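You operate a simulated robot arm through the tools that you are given. There is no shell and no other tool. Be economical: measure what you need, move in short steps, check, and stop when the job is done.

The job below is to be done with a simulated two-armed robot. You get a single attempt, and the scene is never put back.

Task
Hold the orange torch on the top of the white counter steady with one hand and press the button of the orange torch to switch it on with the other.
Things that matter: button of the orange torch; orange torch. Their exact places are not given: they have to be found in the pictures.

It is judged by the outcome, as a careful person would: the job done as asked, and still so three seconds after it is handed in. It fails if anything else is knocked over, pushed out of place, dropped, spilled or broken.

Robot
Two 7-joint arms with two-finger parallel grippers on one trunk, on a base that drives. Base frame: it is fixed to the floor where the robot stands at the start and does not move with it; the origin is under the middle of the robot, x ahead of it, y to its left, z up. Lengths are in m, angles in rad, forces in N, time in s.
The left shoulder is at the start at [0.06, 0.147, 0.543], the right one opposite. With the tool pointing down near the work surface each hand reaches from about 0.1 to 0.48 m from the robot's upright axis, wherever it stands, measured 20 degrees to its own side. Places, roughly: button of the orange torch [0.6, 0.1, 1]. Payload 3.43 kg a hand.
The TCP of each hand is the grasp point between the finger pads, 0.03 m short of the fingertips. In the tool frame z runs along the fingers and y along their closing line. Largest opening 0.094 m; finger width 0.028, thickness 0.01; the body of the gripper, 0.05 by 0.096 m, starts 0.055 m behind the TCP.
Orientation is that of the tool frame in the base frame, as a unit quaternion [w, x, y, z]. With the fingers straight down and closing along the base's y, the tool's x points along the base's -x, its y along +y and its z along -z.

Tools
- The arms move only by the tool play_rows. It takes "left_targets", "right_targets" or both (then of equal length, played together; a hand with none holds still); each is a list that holds one entry, the list of rows, each a list of 7 numbers: the shift along the tool's x, y, z in m, then the turn, a rotation vector about the tool's x, y, z in rad, then the gripper command, from -1 (shut) to 1 (fully open), values between in proportion. In form: [[[tx, ty, tz, wx, wy, wz, fingers], ...]]. A call has 1 to 20 rows; each row is the pose to reach, as a shift and turn from the pose commanded when the call began, along the tool's axes at that moment. Each row takes 0.2 s and may step no farther than 0.05 m and 0.15 rad from the row before; otherwise, or with a gripper value out of range, the whole call is refused. Where a pose cannot be reached the arm comes as near as it can. A force on the tool above 40 N (or 10 N above the force at the start of the call, whichever is more), or a blocked arm, ends the call early, and 0.2 s more pass. Each finger travels about 0.072 m/s and halts on what it meets, pressing with about 41 N; the grip force reading is that of the motor and also rises with nothing between the fingers. The clock runs only during rows and for 0.2 s after the last one: add rows that repeat a pose to give the fingers time. It gives the time, the measured TCP pose, the force on the tool (base axes), the opening and the grip force at its end, in the units of the frame above (readings bear some noise), with the torque about the TCP (base axes, N m) and any sound that the robot's microphone picked up, and new pictures: "show" is both (left out), scene, wrist or none (wrist: the cameras of the hands that moved).
- Cameras (640 x 400 px; columns grow to the right, rows downward): "scene" is now at [0.0662, 0.026, 1.1969]; the picture's right is [0.18, -0.98, 0.00], its down [-0.47, -0.09, -0.88] and it looks along [0.86, 0.16, -0.48] (base axes); focal length 254 px, centre (320, 200). "left" rides on the left gripper at [0.076, -0.014, -0.102] in its tool frame; the picture's right is [0.18, 0.98, 0.00], its down [-0.75, 0.14, -0.64] and it looks along [-0.63, 0.12, 0.77] (tool axes); focal length 243 px, centre (320, 200). "right" rides on the right gripper at [0.076, 0.014, -0.103] in its tool frame; the picture's right is [-0.18, 0.98, 0.00], its down [-0.75, -0.14, -0.64] and it looks along [-0.63, -0.12, 0.77] (tool axes); focal length 243 px, centre (320, 200).
- move_column(by): slides the trunk up (or, below 0, down) by that many m; the arms and the scene camera ride with it, the base frame stays. It gives what a move gives, with no picture.
- steer(legs): drives the robot by 1 to 6 legs, each [ahead, left, turn to the left] in m, m and rad, along the robot's own axes; the way and the turn of a leg run together, so that a leg with both is an arc; at most 1.5 m and 3.142 rad a leg. The arms and the cameras ride along, it lands a little off, and it stops where it bumps. It gives what a move gives, and a new picture of the scene camera.
- turn_head(pan, tilt): turns the head with the scene camera to pan (to the left, within 1.501 rad either way) and tilt (down, from -0.506 to 1.204), counted from straight ahead of the robot. It gives what a move gives, and a new picture of the scene camera.
- locate(camera, pixels): for up to 12 pixels [column, row] of the newest picture of that camera ("zoom" is the newest enlarged one), the place [x, y, z] in the base frame of the surface seen there, good to about 0.003 m, but the place of the scene camera against the robot may be out by one fixed shift of up to 0.025 m in any direction. The clock stands still meanwhile.
- zoom(camera, box): a new picture of the part [left, top, right, bottom] of that camera's present view, enlarged. The clock stands still meanwhile.
- sign_off(): hands the job in; it is judged then, once.

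Keep the steps short. Do not move on a guess: measure, check each grasp and each placing, and mend mistakes. In all there are 80 turns and 260 pictures (those below and enlarged ones count). Leave the grippers open and the arms clear of the work at the hand-in unless told otherwise, and finish with a single line.

The tools are called after "Emit:" by a JSON object that holds its "method" and its "body". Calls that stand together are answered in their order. play_rows: Moves the arms, as the interface text tells. Its arguments: {"type":"object","properties":{"left_targets":{"type":"array"},"right_targets":{"type":"array"},"show":{"type":"string","enum":["both","scene","wrist","none"]}},"required":[]} The other tools are called the same way: move_column (by) slides the trunk up or down; steer (legs) drives the base; turn_head (pan, tilt) turns the head that bears the scene camera; locate (camera, pixels) gives the place of the surface under pixels of a picture; zoom (camera, box) takes an enlarged picture of a part of a camera's view; sign_off () hands the job in.

At the start:

```text
t: 0.0
left_ee_pos: [0.3102, 0.2201, 1.0004]
left_orientation: [0.0, 0.0, 1.0, 0.0]
left_force: [-0.3, -1.4, -0.3]
left_ft_torque: [0.0, -0.02, 0.01]
left_width: 0.0938
left_grasp_force: 0.1
right_ee_pos: [0.2935, -0.1026, 0.9992]
right_orientation: [0.002, -0.001, 1.0, -0.001]
right_force: [0.0, 0.0, 0.6]
right_ft_torque: [-0.02, 0.0, -0.03]
right_width: 0.0942
right_grasp_force: 0.0
trunk travel left (down, up): [-0.25, 0.0]
robot x, y, heading: [-0.003, 0.0001, 0.0]
head pan, tilt: [0.178, 0.503]
```

scene: 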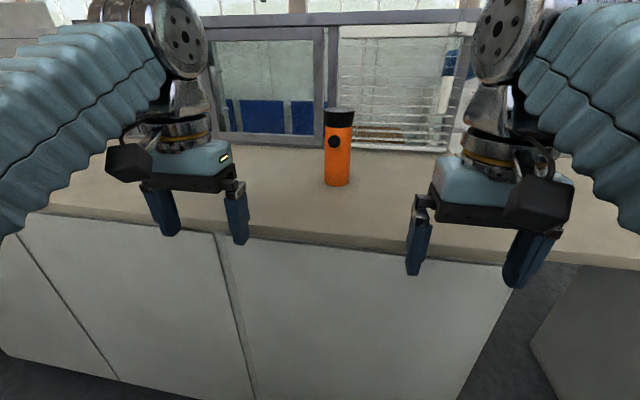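
right: 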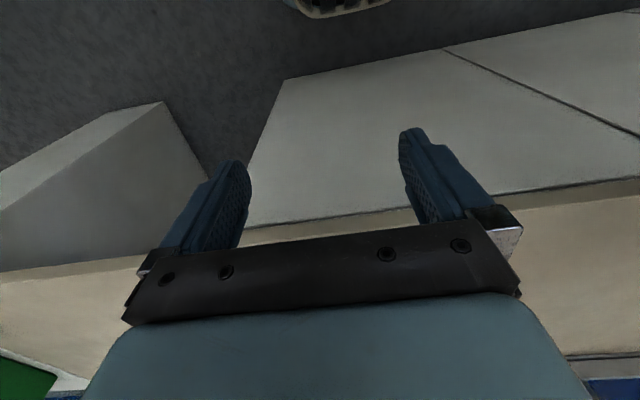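
left: 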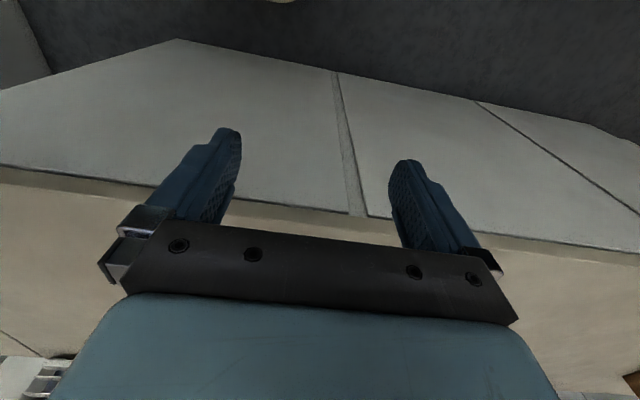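

The torch stands upright on the counter around (338,150), and a dark round button shows at about (333,141). I'll enlarge that area and measure it.

Emit:
{"method": "zoom", "body": {"camera": "scene", "box": [290, 95, 386, 200]}}

Emit:
{"method": "locate", "body": {"camera": "scene", "pixels": [[333, 141], [338, 110], [338, 160], [326, 160], [350, 160], [338, 183], [338, 195], [338, 225], [250, 230], [340, 120], [400, 235], [300, 200]]}}

```text
3.81 times, centred on (338, 148) of scene
```

zoom: 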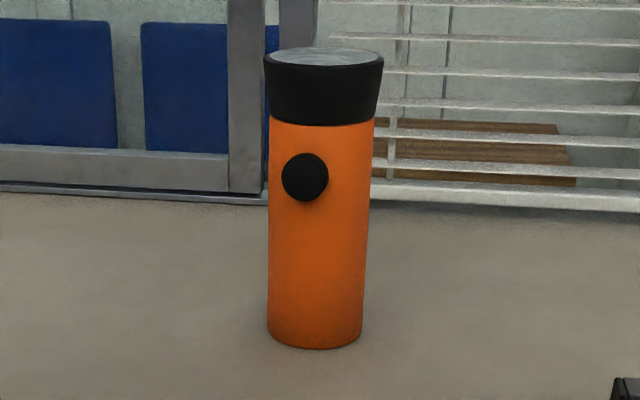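

```text
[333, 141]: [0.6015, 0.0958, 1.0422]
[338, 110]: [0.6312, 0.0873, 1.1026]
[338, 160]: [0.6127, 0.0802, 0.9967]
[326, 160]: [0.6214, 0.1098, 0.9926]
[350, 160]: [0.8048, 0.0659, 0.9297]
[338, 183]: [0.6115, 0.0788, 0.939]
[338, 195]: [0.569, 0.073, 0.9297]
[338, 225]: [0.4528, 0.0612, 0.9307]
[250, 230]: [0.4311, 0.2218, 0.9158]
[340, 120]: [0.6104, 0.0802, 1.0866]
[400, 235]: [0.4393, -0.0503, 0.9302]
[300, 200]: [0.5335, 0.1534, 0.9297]
```

The torch axis is near (0.633, 0.087). Its body is about 0.055 across, the counter is at z 0.93 and the torch top at about 1.10. The button is at about (0.60, 0.096, 1.042) and faces the robot. I'll drive closer and centre on the torch, with the hands staying above the counter and to either side of it.

Emit:
{"method": "steer", "body": {"legs": [[0.0, 0.08, 0], [0.14, 0, 0]]}}

```text
t: 2.0
left_ee_pos: [0.4514, 0.2991, 1.0011]
left_orientation: [0.001, 0.001, 1.0, 0.0]
left_force: [0.1, 0.4, 0.3]
left_ft_torque: [-0.04, 0.02, 0.02]
left_width: 0.0939
left_grasp_force: 0.1
right_ee_pos: [0.4349, -0.0237, 1.0003]
right_orientation: [0.001, 0.001, 1.0, -0.001]
right_force: [-0.3, -0.8, 0.2]
right_ft_torque: [-0.01, -0.01, -0.03]
right_width: 0.094
right_grasp_force: 0.0
trunk travel left (down, up): [-0.25, 0.0]
robot x, y, heading: [0.1415, 0.0804, 0.001]
head pan, tilt: [0.178, 0.503]
```

scene: 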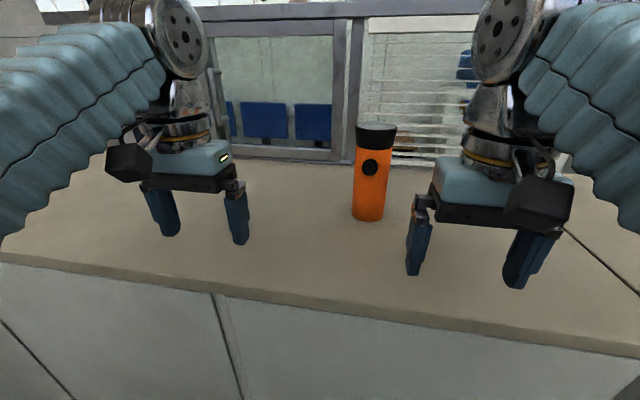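

No bump. Next I'll go 0.05 further and turn the head straight at the torch, then check the scene camera's offset against the fingertips.

Emit:
{"method": "steer", "body": {"legs": [[0.05, 0, 0]]}}

Emit:
{"method": "turn_head", "body": {"pan": 0.05, "tilt": 0.6}}

Emit:
{"method": "zoom", "body": {"camera": "scene", "box": [120, 80, 600, 380]}}

```text
t: 3.0
left_ee_pos: [0.4959, 0.2987, 0.9996]
left_orientation: [0.001, -0.001, 1.0, 0.0]
left_force: [0.2, -0.2, -0.4]
left_ft_torque: [0.02, 0.02, -0.01]
left_width: 0.094
left_grasp_force: 0.1
right_ee_pos: [0.4793, -0.0239, 1.0008]
right_orientation: [0.002, -0.001, 1.0, 0.0]
right_force: [0.2, -0.2, 0.2]
right_ft_torque: [0.04, -0.02, -0.01]
right_width: 0.0939
right_grasp_force: 0.0
trunk travel left (down, up): [-0.25, 0.0]
robot x, y, heading: [0.1825, 0.0763, 0.002]
head pan, tilt: [0.178, 0.503]
stopped in leg 1: the robot was blocked; the commanded pose is now the measured one
```

scene: 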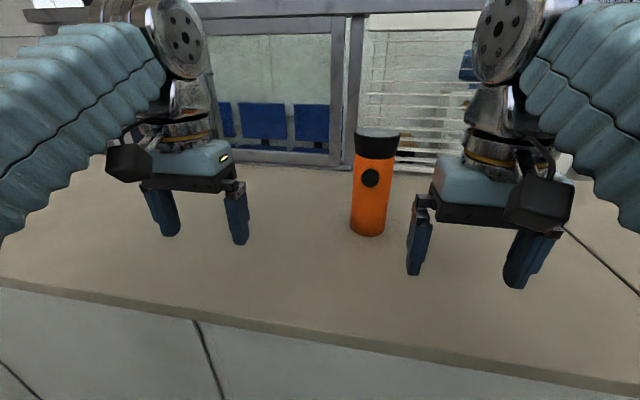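

```text
t: 3.7
left_ee_pos: [0.4951, 0.299, 0.9999]
left_orientation: [0.0, 0.0, 1.0, 0.0]
left_force: [0.4, 0.3, -0.2]
left_ft_torque: [0.04, 0.01, 0.01]
left_width: 0.0941
left_grasp_force: 0.0
right_ee_pos: [0.4802, -0.0241, 1.0011]
right_orientation: [0.002, 0.0, 1.0, 0.0]
right_force: [-0.4, 0.5, 0.1]
right_ft_torque: [0.01, 0.01, -0.02]
right_width: 0.0941
right_grasp_force: 0.0
trunk travel left (down, up): [-0.25, 0.0]
robot x, y, heading: [0.1833, 0.0794, -0.002]
head pan, tilt: [0.051, 0.6]
```

scene: 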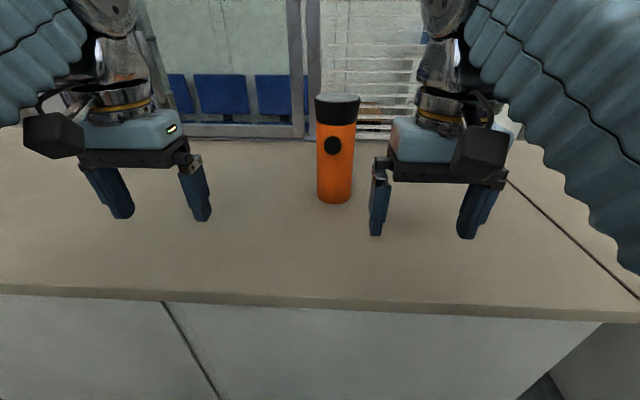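

```text
1.33 times, centred on (360, 230) of scene
```

zoom: 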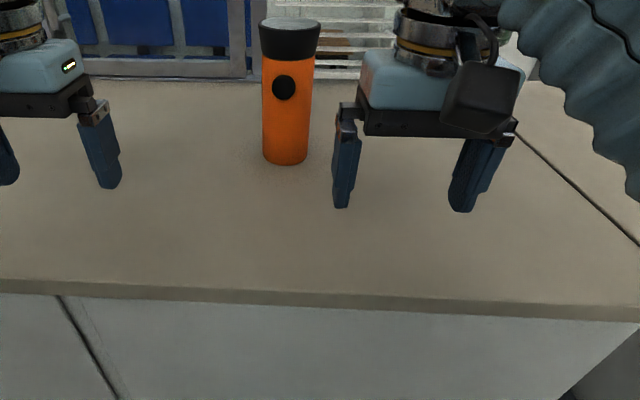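

The base now touches the counter at robot x 0.183, which is close enough. I'll measure the torch and the fingertips in this picture.

Emit:
{"method": "locate", "body": {"camera": "scene", "pixels": [[332, 145], [336, 98], [335, 120], [335, 175], [320, 175], [350, 175], [335, 201], [376, 232], [466, 236], [205, 218], [125, 215], [318, 100]]}}

Emit:
{"method": "zoom", "body": {"camera": "scene", "box": [290, 85, 386, 145]}}

```text
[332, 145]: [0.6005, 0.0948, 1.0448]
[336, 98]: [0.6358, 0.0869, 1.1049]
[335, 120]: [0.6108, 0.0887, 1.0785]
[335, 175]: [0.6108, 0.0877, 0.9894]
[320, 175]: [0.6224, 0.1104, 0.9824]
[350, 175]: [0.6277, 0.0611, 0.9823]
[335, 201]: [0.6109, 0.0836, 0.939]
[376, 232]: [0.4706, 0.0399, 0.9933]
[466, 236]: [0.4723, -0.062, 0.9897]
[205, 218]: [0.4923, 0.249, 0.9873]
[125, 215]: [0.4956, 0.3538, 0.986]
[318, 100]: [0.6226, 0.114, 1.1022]
```

```text
6.67 times, centred on (338, 115) of scene
```

zoom: 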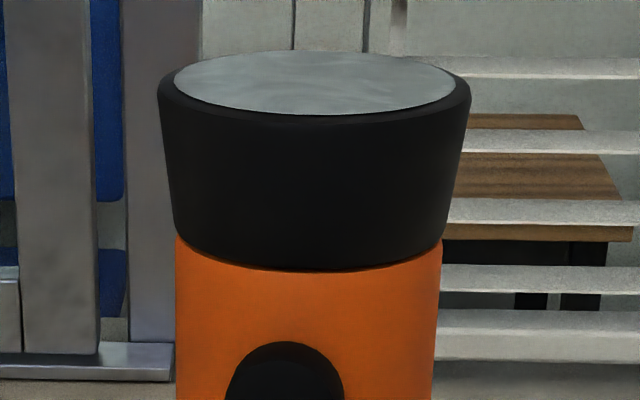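

The offset isn't consistent between the two hands, so I'll enlarge each hand's fingertips and measure more exactly.

Emit:
{"method": "zoom", "body": {"camera": "scene", "box": [350, 150, 510, 250]}}

Emit:
{"method": "zoom", "body": {"camera": "scene", "box": [70, 140, 230, 240]}}

```text
4.00 times, centred on (430, 200) of scene
```

zoom: 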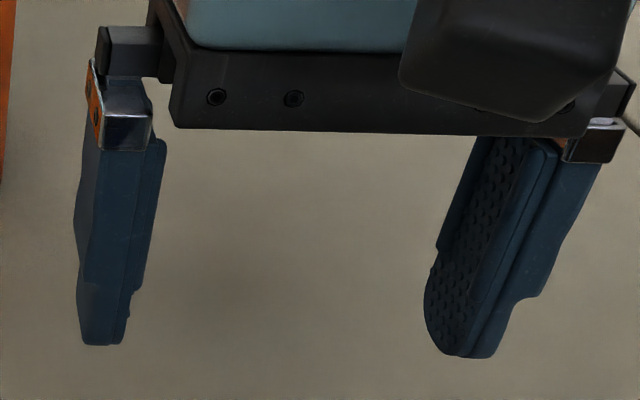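

```text
4.00 times, centred on (150, 190) of scene
```

zoom: 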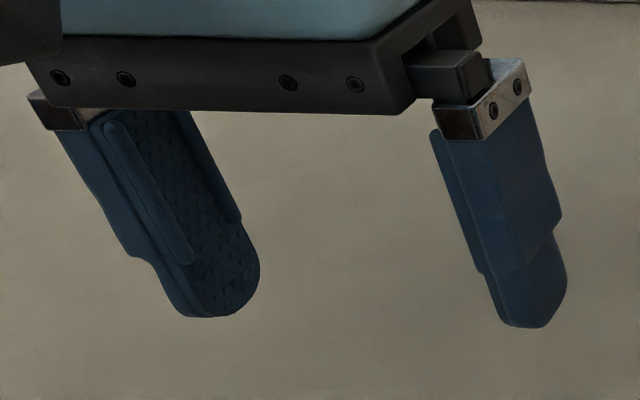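

Emit:
{"method": "locate", "body": {"camera": "zoom", "pixels": [[225, 250], [210, 305], [235, 290], [510, 310], [520, 320]]}}

Emit:
{"method": "locate", "body": {"camera": "scene", "pixels": [[463.5, 225], [460, 235], [471, 237], [380.5, 228], [379, 234], [371.5, 234]]}}

```text
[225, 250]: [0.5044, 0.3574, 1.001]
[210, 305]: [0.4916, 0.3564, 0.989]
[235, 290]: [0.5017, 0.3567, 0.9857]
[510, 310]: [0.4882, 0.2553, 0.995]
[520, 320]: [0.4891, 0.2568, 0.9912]
```

```text
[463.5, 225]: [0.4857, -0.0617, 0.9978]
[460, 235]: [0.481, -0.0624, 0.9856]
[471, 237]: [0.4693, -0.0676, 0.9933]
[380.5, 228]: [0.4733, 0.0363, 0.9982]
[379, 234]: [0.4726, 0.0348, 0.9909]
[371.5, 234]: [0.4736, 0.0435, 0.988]
```

The scene reads about (+0.007, +0.010, +0.015) too high. Corrected, the torch axis is about (0.630, 0.077), its top 1.09, the counter 0.915, and the button about (0.594, 0.085, 1.030). The left hand will grip the head from above with the fingers on the ±y sides, so the front stays clear for the right hand. First I'll raise the left hand and move it partway.

Emit:
{"method": "play_rows", "body": {"left_targets": [[[0, 0, -0.05, 0, 0, 0, 1], [0, 0, -0.1, 0, 0, 0, 1], [0, 0, -0.15, 0, 0, 0, 1], [-0.02, -0.04, -0.15, 0, 0, 0, 1], [-0.04, -0.08, -0.15, 0, 0, 0, 1], [-0.06, -0.12, -0.15, 0, 0, 0, 1], [-0.08, -0.16, -0.15, 0, 0, 0, 1]]]}}

```text
t: 5.3
left_ee_pos: [0.553, 0.2617, 1.0025]
left_orientation: [0.004, -0.001, 1.0, 0.004]
left_force: [0.1, 0.5, -0.7]
left_ft_torque: [-0.05, -0.07, 0.04]
left_width: 0.094
left_grasp_force: 0.2
left hand out of reach, approached as far as the arm can: row 1, 2, 3, 4, 5, 6, 7
right_ee_pos: [0.4794, -0.023, 1.0004]
right_orientation: [0.002, 0.0, 1.0, -0.001]
right_force: [0.5, -0.2, 0.3]
right_ft_torque: [-0.04, -0.06, 0.0]
right_width: 0.0941
right_grasp_force: 0.0
trunk travel left (down, up): [-0.25, 0.0]
robot x, y, heading: [0.1897, 0.0759, -0.004]
head pan, tilt: [0.051, 0.6]
```

scene: 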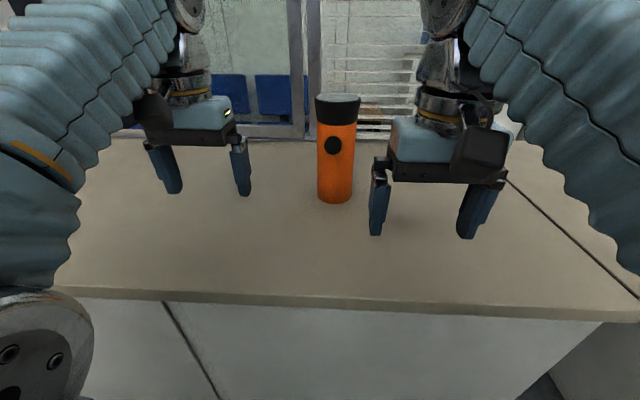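
left: 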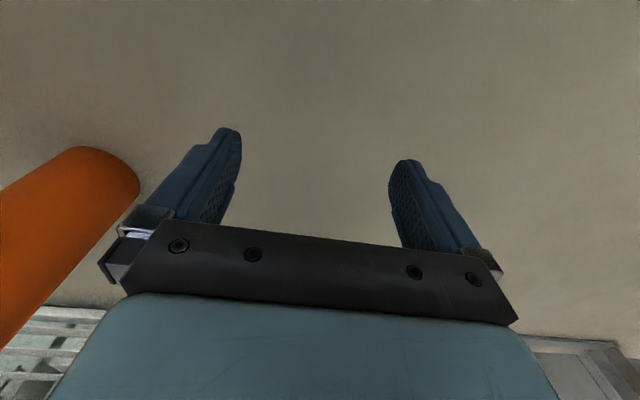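

With the tool pointing down, the arm tops out near z 1.0, so a grip from above isn't possible. New plan: the right hand holds the lower body from the right side with the tool slanted down, and the left hand presses the button from the front-left, which is the way it faces. I'll move the right hand 0.09 to the right and yaw it 70° to the left, and bring the left hand back.

Emit:
{"method": "play_rows", "body": {"right_targets": [[[0, -0.045, 0, 0, 0, 0, 1], [0, -0.09, 0, 0, 0, 0, 1], [0, -0.09, 0, 0, 0, -0.14, 1], [0, -0.09, 0, 0, 0, -0.28, 1], [0, -0.09, 0, 0, 0, -0.42, 1], [0, -0.09, 0, 0, 0, -0.56, 1], [0, -0.09, 0, 0, 0, -0.7, 1], [0, -0.09, 0, 0, 0, -0.84, 1], [0, -0.09, 0, 0, 0, -0.98, 1], [0, -0.09, 0, 0, 0, -1.1, 1], [0, -0.09, 0, 0, 0, -1.22, 1]]], "left_targets": [[[0.04, 0.02, 0, 0, 0, 0, 1], [0.08, 0.04, 0, 0, 0, 0, 1], [0.08, 0.04, 0, 0, 0, 0, 1], [0.08, 0.04, 0, 0, 0, 0, 1], [0.08, 0.04, 0, 0, 0, 0, 1], [0.08, 0.04, 0, 0, 0, 0, 1], [0.08, 0.04, 0, 0, 0, 0, 1], [0.08, 0.04, 0, 0, 0, 0, 1], [0.08, 0.04, 0, 0, 0, 0, 1], [0.08, 0.04, 0, 0, 0, 0, 1], [0.08, 0.04, 0, 0, 0, 0, 1]]], "show": "scene"}}

```text
t: 7.7
left_ee_pos: [0.4714, 0.3017, 1.0005]
left_orientation: [0.002, 0.0, 1.0, 0.0]
left_force: [-0.9, 0.4, 0.0]
left_ft_torque: [0.0, -0.01, -0.01]
left_width: 0.0939
left_grasp_force: 0.1
right_ee_pos: [0.4783, -0.113, 1.0004]
right_orientation: [0.001, -0.574, 0.819, -0.001]
right_force: [0.0, 0.1, 0.0]
right_ft_torque: [0.02, 0.0, -0.02]
right_width: 0.0941
right_grasp_force: 0.1
trunk travel left (down, up): [-0.25, 0.0]
robot x, y, heading: [0.1863, 0.0777, 0.005]
head pan, tilt: [0.051, 0.6]
```

scene: 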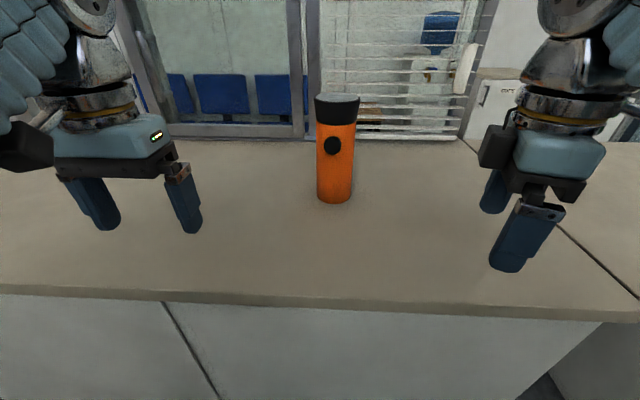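

Yawed as planned. Next I'll pitch the right tool 45° about its own y so the fingers slant toward the torch.

Emit:
{"method": "play_rows", "body": {"right_targets": [[[0, 0, 0, 0, -0.13, 0, 1], [0, 0, 0, 0, -0.26, 0, 1], [0, 0, 0, 0, -0.39, 0, 1], [0, 0, 0, 0, -0.52, 0, 1], [0, 0, 0, 0, -0.65, 0, 1], [0, 0, 0, 0, -0.785, 0, 1], [0, 0, 0, 0, -0.785, 0, 1]]]}}

```text
t: 9.3
left_ee_pos: [0.4722, 0.3016, 1.0003]
left_orientation: [0.001, 0.0, 1.0, 0.001]
left_force: [-0.4, -0.3, 0.2]
left_ft_torque: [0.01, 0.03, -0.04]
left_width: 0.094
left_grasp_force: 0.1
right_ee_pos: [0.4786, -0.1128, 0.9999]
right_orientation: [0.315, -0.53, 0.757, 0.219]
right_force: [-0.2, -0.5, -0.2]
right_ft_torque: [0.02, 0.0, -0.02]
right_width: 0.0941
right_grasp_force: 0.0
trunk travel left (down, up): [-0.25, 0.0]
robot x, y, heading: [0.1835, 0.0801, 0.001]
head pan, tilt: [0.051, 0.6]
```

scene: 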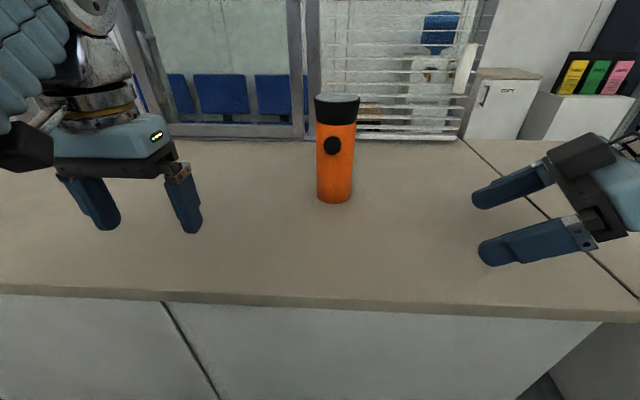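
right: 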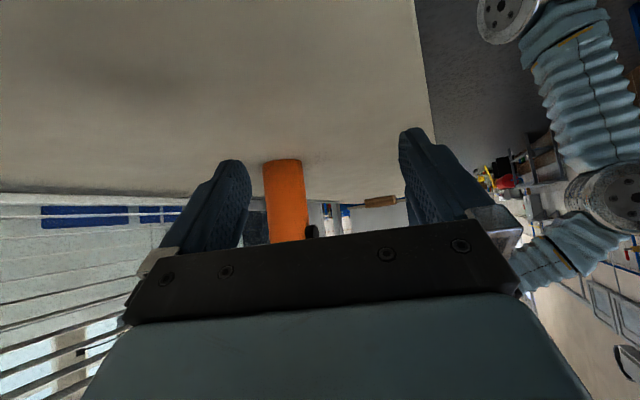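

The right wrist camera sees the torch between the fingers at around (285,200), with the button at about (312,231). I'll measure the torch with this camera, since it has no fixed shift.

Emit:
{"method": "locate", "body": {"camera": "right", "pixels": [[284, 164], [285, 180], [266, 185], [302, 185], [287, 205], [287, 225], [312, 231], [306, 225], [284, 150], [316, 230], [225, 180]]}}

Emit:
{"method": "zoom", "body": {"camera": "right", "box": [240, 140, 360, 250]}}

```text
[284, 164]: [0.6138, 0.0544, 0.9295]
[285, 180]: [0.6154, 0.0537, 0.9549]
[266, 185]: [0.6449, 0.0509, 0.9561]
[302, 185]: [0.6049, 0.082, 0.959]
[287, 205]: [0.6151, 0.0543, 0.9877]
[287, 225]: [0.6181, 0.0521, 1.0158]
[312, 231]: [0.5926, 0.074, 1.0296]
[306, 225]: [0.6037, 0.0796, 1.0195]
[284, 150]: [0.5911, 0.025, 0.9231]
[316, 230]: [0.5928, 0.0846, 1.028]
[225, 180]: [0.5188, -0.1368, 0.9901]
```

```text
3.64 times, centred on (300, 195) of right
```

zoom: 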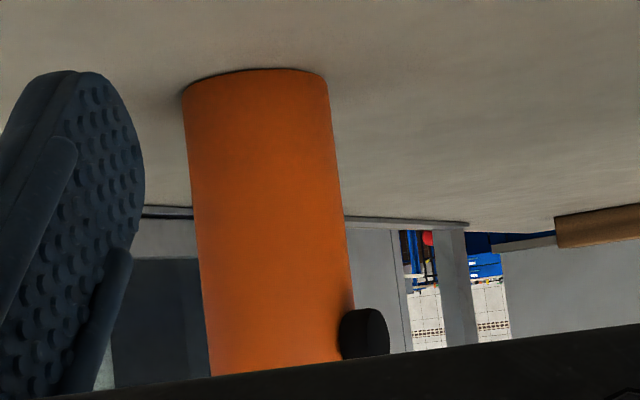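

The wrist camera confirms it: axis about (0.630, 0.0775), radius 0.0275, counter 0.922, button centre about (0.593, 0.083, 1.030). I'll move to a pre-grasp 0.13 m short of the torch and pitch 10° more so the palm clears it.

Emit:
{"method": "play_rows", "body": {"right_targets": [[[-0.0177, -0.0257, 0.0271, 0, -0.06, 0, 1], [-0.0354, -0.0515, 0.0542, 0, -0.12, 0, 1], [-0.0531, -0.0772, 0.0813, 0, -0.175, 0, 1], [-0.0531, -0.0772, 0.0813, 0, -0.175, 0, 1]]]}}

```text
t: 10.3
left_ee_pos: [0.472, 0.3008, 1.0009]
left_orientation: [0.001, 0.0, 1.0, 0.001]
left_force: [0.6, 0.5, -0.5]
left_ft_torque: [0.0, 0.02, -0.02]
left_width: 0.0941
left_grasp_force: 0.1
right_ee_pos: [0.5861, -0.0538, 0.9813]
right_orientation: [0.379, -0.508, 0.727, 0.264]
right_force: [0.0, 0.4, 0.6]
right_ft_torque: [0.01, -0.02, 0.03]
right_width: 0.0939
right_grasp_force: 0.1
trunk travel left (down, up): [-0.25, 0.0]
robot x, y, heading: [0.183, 0.0755, -0.004]
head pan, tilt: [0.051, 0.6]
```

scene: 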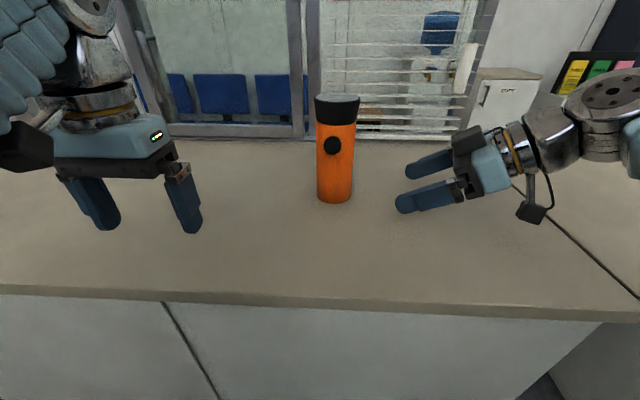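
right: 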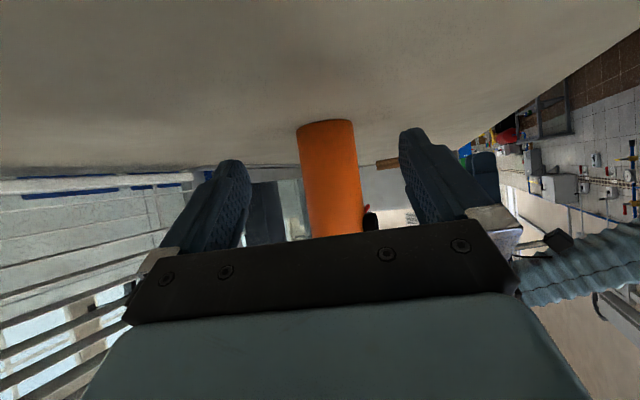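

The alignment looks good, with the torch between the pads. I'll advance most of the way and check.

Emit:
{"method": "play_rows", "body": {"right_targets": [[[-0.0176, 0.0005, 0.0278, 0, 0, 0, 1], [-0.0352, 0.001, 0.0555, 0, 0, 0, 1], [-0.0527, 0.0015, 0.0833, 0, 0, 0, 1], [-0.0527, 0.0015, 0.0833, 0, 0, 0, 1]]]}}

```text
t: 11.3
left_ee_pos: [0.4728, 0.3007, 1.0003]
left_orientation: [0.001, 0.0, 1.0, 0.0]
left_force: [0.3, -0.3, -0.9]
left_ft_torque: [-0.04, -0.02, 0.01]
left_width: 0.0942
left_grasp_force: 0.0
right_ee_pos: [0.6161, 0.0415, 0.9748]
right_orientation: [0.379, -0.508, 0.727, 0.263]
right_force: [0.2, 0.0, 0.3]
right_ft_torque: [0.02, -0.02, 0.0]
right_width: 0.0941
right_grasp_force: 0.0
trunk travel left (down, up): [-0.25, 0.0]
robot x, y, heading: [0.1851, 0.0763, 0.001]
head pan, tilt: [0.051, 0.6]
```

scene: 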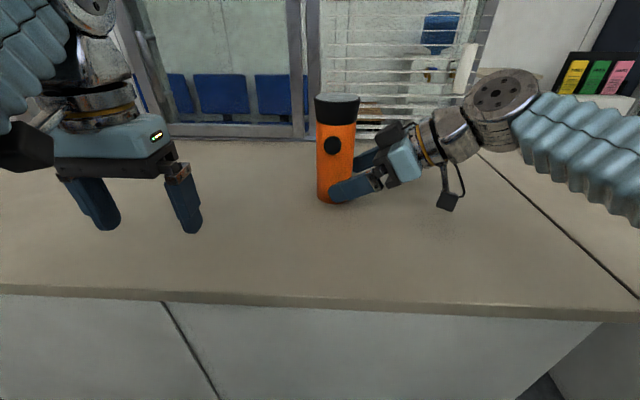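
right: 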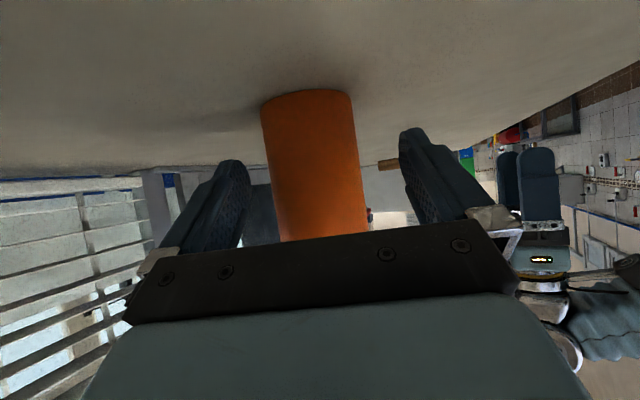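

Centred. I'll advance the last 0.032 m and then close gently.

Emit:
{"method": "play_rows", "body": {"right_targets": [[[-0.0094, -0.0005, 0.0134, 0, 0, 0, 1], [-0.0188, -0.001, 0.0268, 0, 0, 0, 1], [-0.0188, -0.001, 0.0268, 0, 0, 0, 0.6], [-0.0188, -0.001, 0.0268, 0, 0, 0, 0.3], [-0.0188, -0.001, 0.0268, 0, 0, 0, 0.15], [-0.0188, -0.001, 0.0268, 0, 0, 0, 0.0], [-0.0188, -0.001, 0.0268, 0, 0, 0, -0.2], [-0.0188, -0.001, 0.0268, 0, 0, 0, -0.2]]]}}

```text
t: 13.1
left_ee_pos: [0.4715, 0.3007, 0.9996]
left_orientation: [0.002, 0.0, 1.0, 0.0]
left_force: [-0.1, 0.2, 0.2]
left_ft_torque: [0.02, -0.04, 0.03]
left_width: 0.0939
left_grasp_force: 0.1
right_ee_pos: [0.6282, 0.073, 0.9749]
right_orientation: [0.38, -0.508, 0.726, 0.264]
right_force: [2.1, 0.2, 3.3]
right_ft_torque: [0.02, -0.02, -0.02]
right_width: 0.0646
right_grasp_force: 40.9
trunk travel left (down, up): [-0.25, 0.0]
robot x, y, heading: [0.1864, 0.0795, 0.002]
head pan, tilt: [0.051, 0.6]
```

scene: 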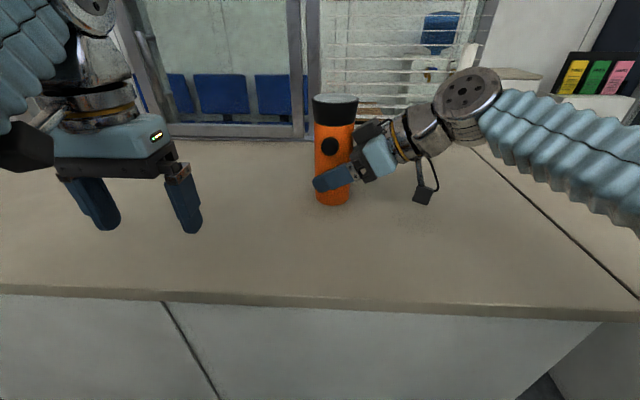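
right: 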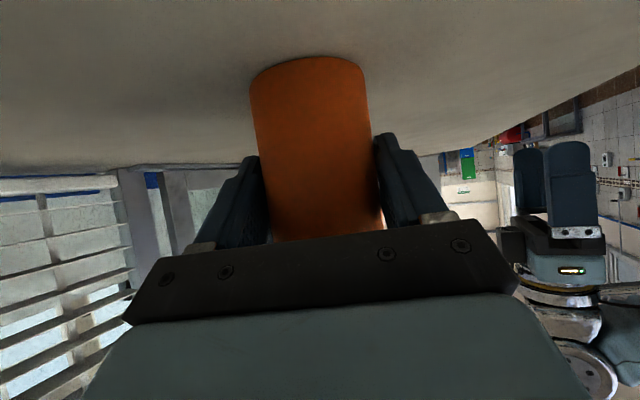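

It's gripped: width 0.065, 41 N. I'll zoom in on the torch and locate the button again.

Emit:
{"method": "zoom", "body": {"camera": "scene", "box": [272, 80, 432, 220]}}

Emit:
{"method": "locate", "body": {"camera": "scene", "pixels": [[329, 146], [326, 146], [333, 146], [336, 98], [335, 120], [335, 155], [320, 183], [332, 200]]}}

```text
2.86 times, centred on (352, 150) of scene
```

zoom: 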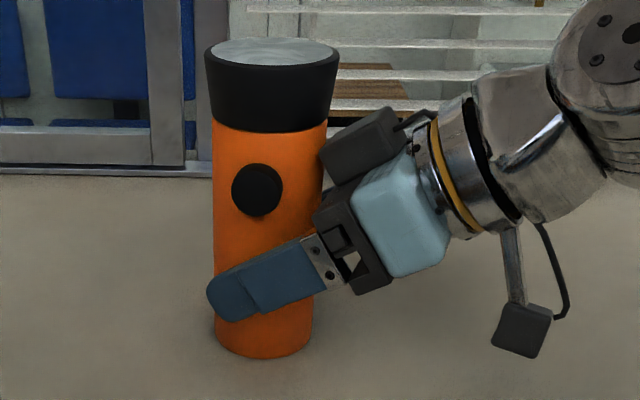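

```text
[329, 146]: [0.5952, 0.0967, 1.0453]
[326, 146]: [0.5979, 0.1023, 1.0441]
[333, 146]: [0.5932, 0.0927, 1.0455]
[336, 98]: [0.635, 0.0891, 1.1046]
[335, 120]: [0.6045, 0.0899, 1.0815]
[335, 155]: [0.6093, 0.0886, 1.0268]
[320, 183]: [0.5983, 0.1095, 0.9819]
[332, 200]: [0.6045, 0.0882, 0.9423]
```

The torch is upright and firmly held, and the button is clear of the holding finger. Corrected, its centre is about (0.588, 0.0865, 1.030) and it faces the robot, slightly left. Now I'll shut the left fingers, yaw them 0.2 rad to the right and shift a little.

Emit:
{"method": "play_rows", "body": {"left_targets": [[[-0.01, -0.03, 0, 0, 0, 0.1, 0.5], [-0.02, -0.06, 0, 0, 0, 0.2, 0], [-0.03, -0.08, 0, 0, 0, 0.2, -0.5], [-0.03, -0.08, 0, 0, 0, 0.2, -1], [-0.03, -0.08, 0, 0, 0, 0.2, -1]]], "show": "none"}}

Emit:
{"method": "play_rows", "body": {"left_targets": [[[0, 0, 0, 0, -0.14, 0, -1], [0, 0, 0, 0, -0.28, 0, -1], [0, 0, 0, 0, -0.42, 0, -1], [0, 0, 0, 0, -0.56, 0, -1], [0, 0, 0, 0, -0.7, 0, -1], [0, 0, 0, 0, -0.84, 0, -1], [0, 0, 0, 0, -0.98, 0, -1], [0, 0, 0, 0, -1.1, 0, -1], [0, 0, 0, 0, -1.222, 0, -1], [0, 0, 0, 0, -1.222, 0, -1]]]}}

```text
t: 14.3
left_ee_pos: [0.5022, 0.2192, 1.0006]
left_orientation: [0.001, 0.099, 0.995, 0.0]
left_force: [-0.4, 0.6, -0.6]
left_ft_torque: [-0.01, 0.01, -0.03]
left_width: 0.0
left_grasp_force: 33.1
right_ee_pos: [0.6287, 0.0732, 0.976]
right_orientation: [0.38, -0.508, 0.727, 0.264]
right_force: [-0.3, -0.6, 4.1]
right_ft_torque: [-0.02, 0.0, -0.01]
right_width: 0.0645
right_grasp_force: 40.7
trunk travel left (down, up): [-0.25, 0.0]
robot x, y, heading: [0.1862, 0.0798, -0.001]
head pan, tilt: [0.051, 0.6]
```

```text
t: 16.5
left_ee_pos: [0.5018, 0.2221, 1.0016]
left_orientation: [0.572, 0.083, 0.814, -0.059]
left_force: [0.0, 0.6, 0.4]
left_ft_torque: [0.01, -0.03, -0.02]
left_width: 0.0
left_grasp_force: 32.8
right_ee_pos: [0.6283, 0.0726, 0.9765]
right_orientation: [0.38, -0.508, 0.727, 0.264]
right_force: [1.2, -0.4, 4.2]
right_ft_torque: [0.05, -0.02, -0.04]
right_width: 0.0645
right_grasp_force: 41.4
trunk travel left (down, up): [-0.25, 0.0]
robot x, y, heading: [0.1851, 0.0756, 0.002]
head pan, tilt: [0.051, 0.6]
```

scene: 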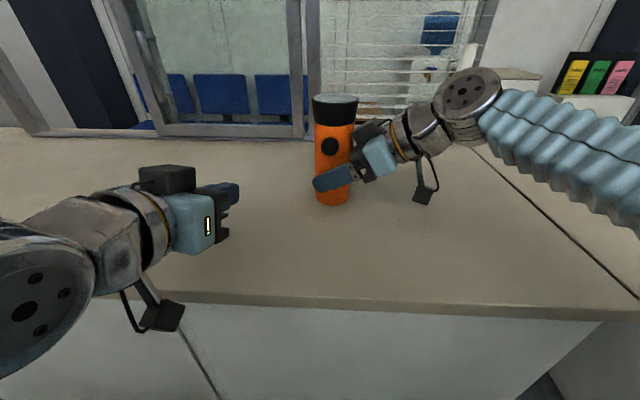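
left: 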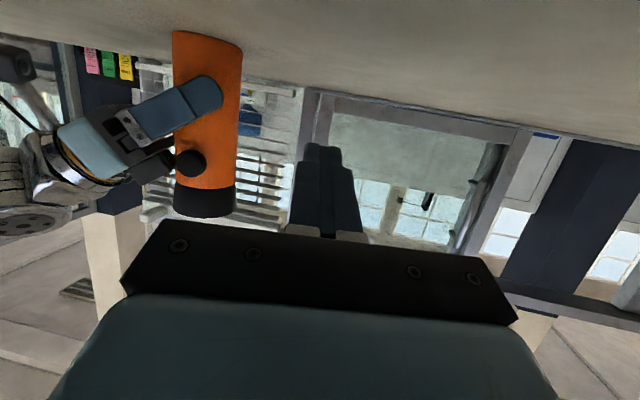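

The left wrist camera now shows the button clearly at about (190,163). I'll measure it, plus the left fingertip.

Emit:
{"method": "locate", "body": {"camera": "left", "pixels": [[190, 163], [182, 163], [198, 163], [190, 155], [190, 172], [205, 120], [207, 192], [323, 148], [323, 160], [213, 80]]}}

Emit:
{"method": "zoom", "body": {"camera": "left", "box": [140, 100, 380, 250]}}

```text
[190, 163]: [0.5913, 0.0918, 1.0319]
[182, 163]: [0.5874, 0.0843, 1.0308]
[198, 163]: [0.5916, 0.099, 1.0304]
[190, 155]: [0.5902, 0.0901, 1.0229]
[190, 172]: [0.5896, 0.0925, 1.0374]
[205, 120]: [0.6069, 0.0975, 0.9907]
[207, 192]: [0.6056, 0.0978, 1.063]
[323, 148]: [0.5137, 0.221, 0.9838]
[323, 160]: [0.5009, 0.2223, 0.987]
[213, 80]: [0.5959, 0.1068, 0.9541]
```

```text
2.67 times, centred on (260, 175) of left
```

zoom: 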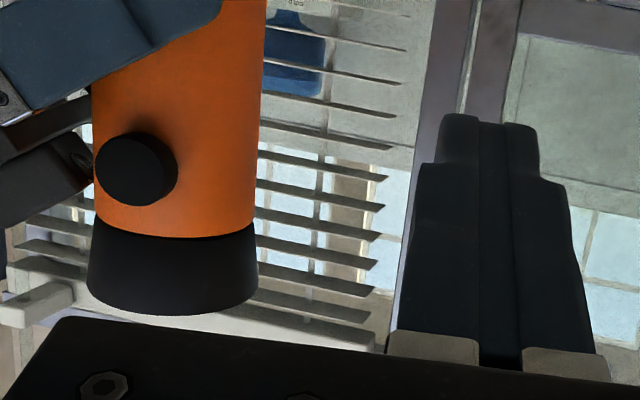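

The button face centre is about (0.589, 0.089, 1.031). I'll raise the left hand, move it across and stop with the tip about 0.04 m short of the button.

Emit:
{"method": "play_rows", "body": {"left_targets": [[[-0.0353, 0, -0.0128, 0, 0, 0, -1], [-0.0353, -0.04, -0.0128, 0, 0, 0, -1], [-0.0353, -0.08, -0.0128, 0, 0, 0, -1], [-0.0353, -0.1117, -0.0128, 0, 0, 0, -1], [-0.0495, -0.1117, 0.0261, 0, 0, 0, -1], [-0.0495, -0.1117, 0.0261, 0, 0, 0, -1]]]}}

```text
t: 17.9
left_ee_pos: [0.5204, 0.1052, 1.0379]
left_orientation: [0.571, 0.081, 0.815, -0.056]
left_force: [0.0, -0.4, -0.4]
left_ft_torque: [-0.01, 0.02, 0.0]
left_width: 0.0
left_grasp_force: 33.2
right_ee_pos: [0.6279, 0.0721, 0.9775]
right_orientation: [0.38, -0.508, 0.726, 0.264]
right_force: [1.0, -0.2, 4.6]
right_ft_torque: [0.01, -0.01, 0.0]
right_width: 0.0645
right_grasp_force: 41.4
trunk travel left (down, up): [-0.25, 0.0]
robot x, y, heading: [0.1814, 0.0788, -0.002]
head pan, tilt: [0.051, 0.6]
```

scene: 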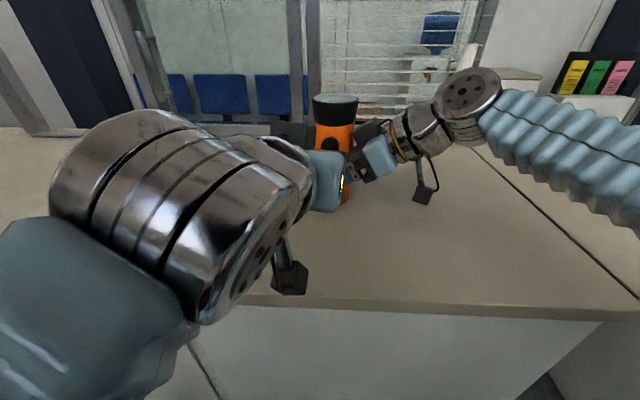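
left: 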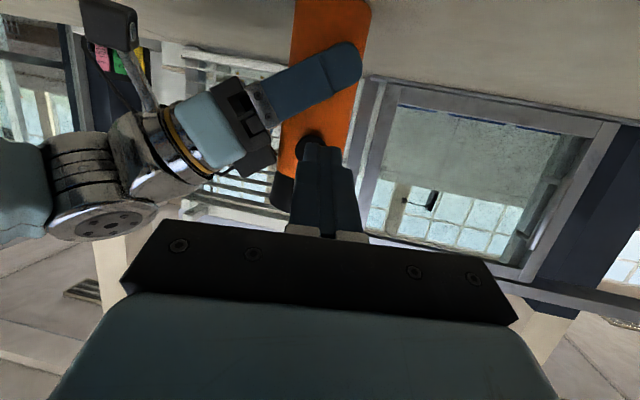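

Emit:
{"method": "zoom", "body": {"camera": "left", "box": [250, 90, 394, 180]}}

Emit:
{"method": "locate", "body": {"camera": "left", "pixels": [[310, 134], [302, 135], [318, 135], [312, 130], [304, 140], [322, 146], [316, 150], [330, 150]]}}

```text
4.44 times, centred on (322, 135) of left
```

zoom: 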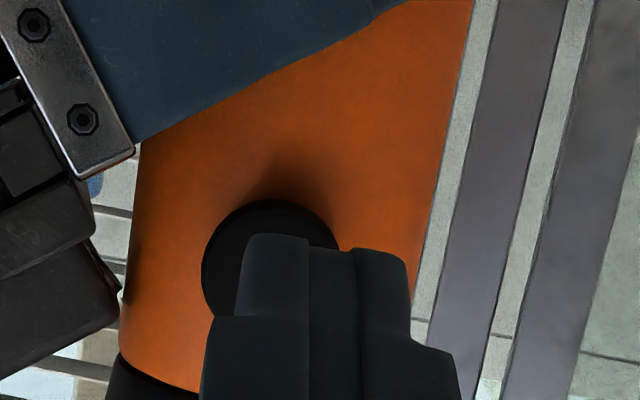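

```text
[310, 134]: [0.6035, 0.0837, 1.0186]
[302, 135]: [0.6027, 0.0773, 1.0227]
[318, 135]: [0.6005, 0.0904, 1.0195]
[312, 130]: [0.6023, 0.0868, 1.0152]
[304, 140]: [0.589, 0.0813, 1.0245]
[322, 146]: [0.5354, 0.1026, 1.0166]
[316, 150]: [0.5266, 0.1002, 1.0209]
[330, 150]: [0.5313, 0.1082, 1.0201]
```

The button disc centre is about (311,151) in this view. The tip is heading for column 317, so I'll shift 0.004 m to the right. Then I'll creep forward to near contact.

Emit:
{"method": "play_rows", "body": {"left_targets": [[[-0.0034, -0.004, 0.0094, 0, 0, 0, -1], [-0.0068, -0.004, 0.0188, 0, 0, 0, -1], [-0.0103, -0.004, 0.0282, 0, 0, 0, -1], [-0.012, -0.004, 0.0329, 0, 0, 0, -1], [-0.012, -0.004, 0.0329, 0, 0, 0, -1]]]}}

Emit:
{"method": "zoom", "body": {"camera": "left", "box": [250, 90, 394, 180]}}

```text
t: 19.1
left_ee_pos: [0.554, 0.0927, 1.0382]
left_orientation: [0.571, 0.082, 0.815, -0.058]
left_force: [0.3, 0.4, -0.4]
left_ft_torque: [-0.02, 0.0, 0.0]
left_width: 0.0
left_grasp_force: 33.4
right_ee_pos: [0.6286, 0.0731, 0.9773]
right_orientation: [0.379, -0.509, 0.727, 0.263]
right_force: [0.6, 0.0, 4.1]
right_ft_torque: [0.07, -0.01, -0.01]
right_width: 0.0647
right_grasp_force: 40.9
trunk travel left (down, up): [-0.25, 0.0]
robot x, y, heading: [0.1885, 0.0827, 0.003]
head pan, tilt: [0.051, 0.6]
```

scene: 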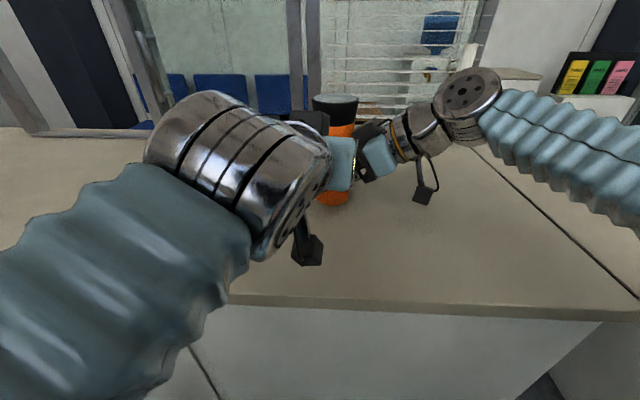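
left: 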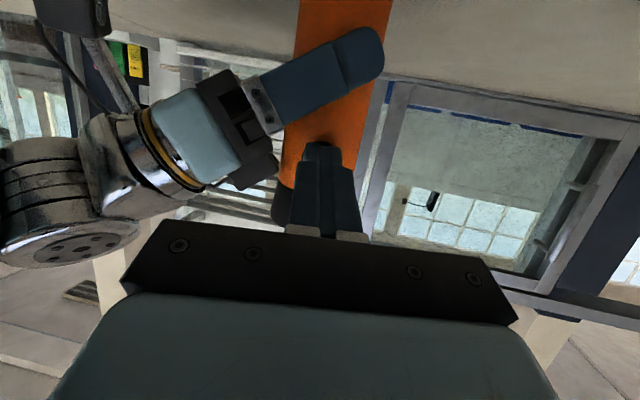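

```text
4.44 times, centred on (322, 135) of left
```

zoom: 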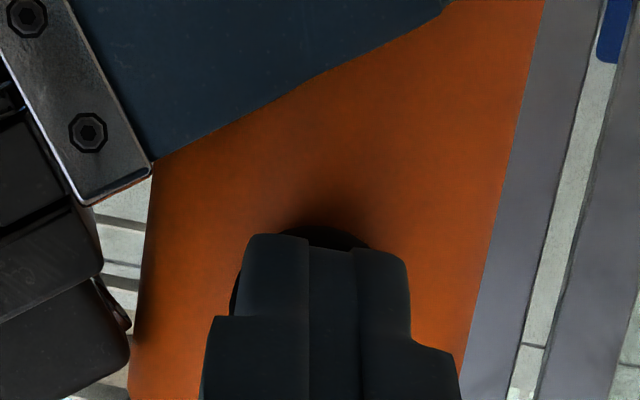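

Well centred, with no contact yet. I'll press forward in 3 mm steps.

Emit:
{"method": "play_rows", "body": {"left_targets": [[[-0.001, -0.001, 0.0028, 0, 0, 0, -1], [-0.002, -0.001, 0.0056, 0, 0, 0, -1], [-0.003, -0.001, 0.0085, 0, 0, 0, -1], [-0.003, -0.001, 0.0085, 0, 0, 0, -1]]]}}

Emit:
{"method": "zoom", "body": {"camera": "left", "box": [250, 90, 394, 180]}}

```text
t: 20.1
left_ee_pos: [0.5614, 0.0899, 1.039]
left_orientation: [0.571, 0.083, 0.815, -0.058]
left_force: [-6.4, 2.1, -2.2]
left_ft_torque: [0.0, 0.08, 0.04]
left_width: 0.0
left_grasp_force: 32.8
right_ee_pos: [0.6294, 0.0728, 0.9756]
right_orientation: [0.381, -0.507, 0.727, 0.263]
right_force: [6.2, -2.2, 4.6]
right_ft_torque: [0.22, 0.44, 0.01]
right_width: 0.0644
right_grasp_force: 40.9
trunk travel left (down, up): [-0.25, 0.0]
robot x, y, heading: [0.1809, 0.0799, 0.003]
head pan, tilt: [0.051, 0.6]
heard: click
```

scene: 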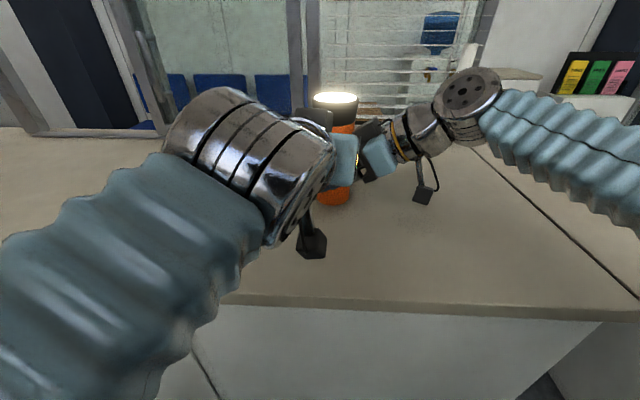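
left: 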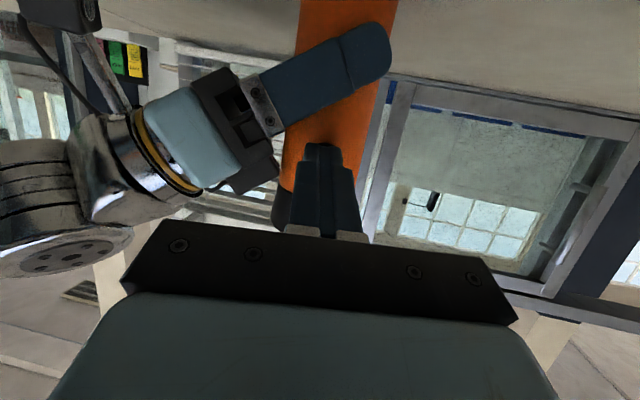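

```text
4.44 times, centred on (322, 135) of left
```

zoom: 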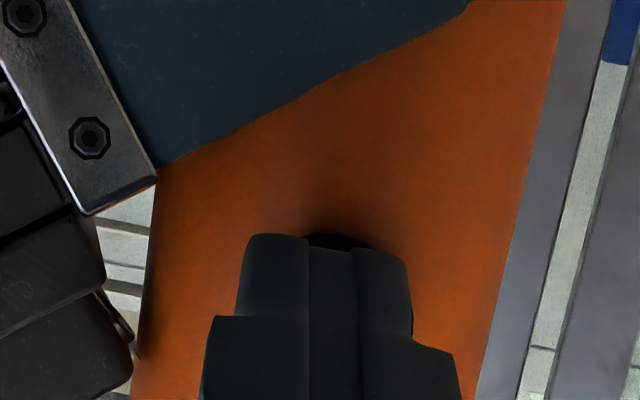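

A click was heard and the torch's lens is lit at (336,98). I'll back the left hand straight off while the right keeps holding, and check that the light stays on.

Emit:
{"method": "play_rows", "body": {"left_targets": [[[0.007, 0, -0.019, 0, 0, 0, -1], [0.017, 0, -0.047, 0, 0, 0, -1], [0.017, 0.045, -0.047, 0, 0, 0, -1], [0.017, 0.09, -0.047, 0, 0, 0, -1], [0.017, 0.13, -0.047, 0, 0, 0, -1], [0.017, 0.13, -0.047, 0, 0, 0, 0], [0.017, 0.13, -0.047, 0, 0, 0, 1], [0.017, 0.13, -0.047, 0, 0, 0, 1]]], "show": "scene"}}

```text
t: 21.9
left_ee_pos: [0.5396, 0.227, 1.0393]
left_orientation: [0.571, 0.082, 0.815, -0.058]
left_force: [-0.2, -0.5, -0.8]
left_ft_torque: [-0.01, -0.01, 0.02]
left_width: 0.0941
left_grasp_force: 0.1
right_ee_pos: [0.6295, 0.0737, 0.9766]
right_orientation: [0.379, -0.509, 0.727, 0.263]
right_force: [-0.9, 1.0, 2.6]
right_ft_torque: [0.01, -0.02, 0.02]
right_width: 0.0643
right_grasp_force: 41.3
trunk travel left (down, up): [-0.25, 0.0]
robot x, y, heading: [0.1825, 0.0779, -0.001]
head pan, tilt: [0.051, 0.6]
```

scene: 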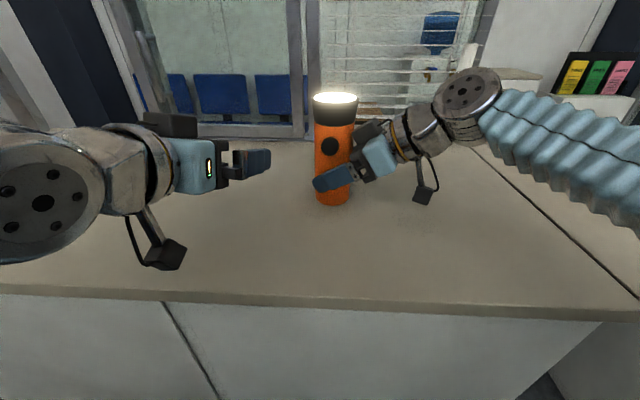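

The light stays on with the button released. I'll open the right hand slowly to let the torch stand.

Emit:
{"method": "play_rows", "body": {"right_targets": [[[0, 0, 0, 0, 0, 0, 0.4], [0, 0, 0, 0, 0, 0, 0.6], [0, 0, 0, 0, 0, 0, 1], [0, 0, 0, 0, 0, 0, 1], [0, 0, 0, 0, 0, 0, 1]]]}}

```text
t: 23.1
left_ee_pos: [0.542, 0.2281, 1.0376]
left_orientation: [0.571, 0.082, 0.815, -0.058]
left_force: [0.4, 0.0, 0.2]
left_ft_torque: [0.03, -0.01, -0.02]
left_width: 0.094
left_grasp_force: 0.2
right_ee_pos: [0.6298, 0.0733, 0.9765]
right_orientation: [0.38, -0.508, 0.727, 0.263]
right_force: [-0.5, 0.2, -0.4]
right_ft_torque: [0.02, 0.01, -0.01]
right_width: 0.0939
right_grasp_force: 0.1
trunk travel left (down, up): [-0.25, 0.0]
robot x, y, heading: [0.1821, 0.0763, -0.004]
head pan, tilt: [0.051, 0.6]
```

scene: 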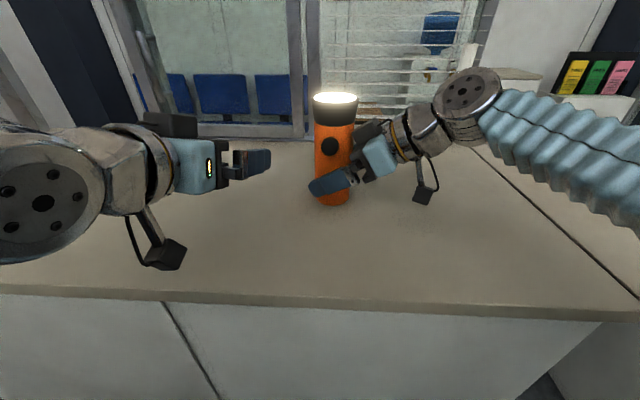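
right: 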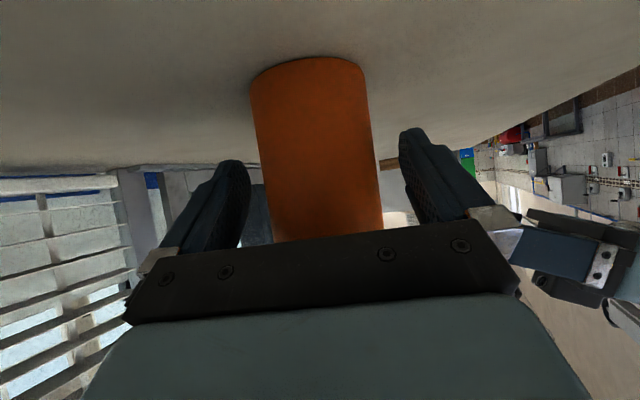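

The torch stands free and lit, with the fingers clear on both sides. I'll retreat the right hand straight back along its approach.

Emit:
{"method": "play_rows", "body": {"right_targets": [[[0.0115, 0, -0.0164, 0, 0, 0, 1], [0.023, 0, -0.0328, 0, 0, 0, 1], [0.0344, 0, -0.0491, 0, 0, 0, 1], [0.0574, 0, -0.0819, 0, 0, 0, 1], [0.0803, 0, -0.1147, 0, 0, 0, 1], [0.0918, 0, -0.131, 0, 0, 0, 1], [0.0918, 0, -0.131, 0, 0, 0, 1]]], "show": "scene"}}

Emit:
{"method": "zoom", "body": {"camera": "scene", "box": [272, 80, 432, 220]}}

```text
t: 24.7
left_ee_pos: [0.5416, 0.2271, 1.0384]
left_orientation: [0.571, 0.082, 0.815, -0.058]
left_force: [0.4, -0.8, -0.1]
left_ft_torque: [0.02, 0.01, 0.03]
left_width: 0.094
left_grasp_force: 0.1
right_ee_pos: [0.5748, -0.0791, 0.9746]
right_orientation: [0.379, -0.508, 0.727, 0.263]
right_force: [-0.4, 0.3, -0.3]
right_ft_torque: [0.01, 0.02, 0.02]
right_width: 0.0941
right_grasp_force: 0.0
trunk travel left (down, up): [-0.25, 0.0]
robot x, y, heading: [0.1871, 0.0835, 0.001]
head pan, tilt: [0.051, 0.6]
```

scene: 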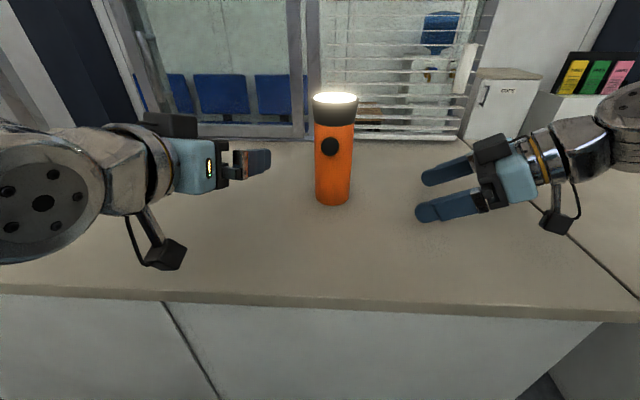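

```text
2.86 times, centred on (352, 150) of scene
```

zoom: 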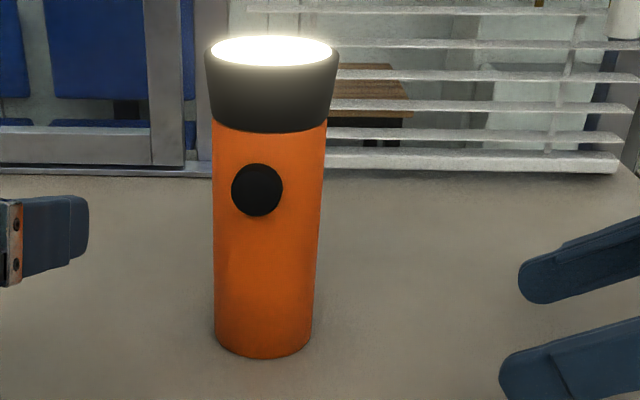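

The torch stands upright and lit, both hands are open and clear, and nothing else has moved. Handing in.

Emit:
{"method": "sign_off", "body": {}}

```text
The job is handed in.
```

The orange torch is switched on and standing upright on the counter: the right hand held it steady while the left pressed the button, and both hands are now open and clear.
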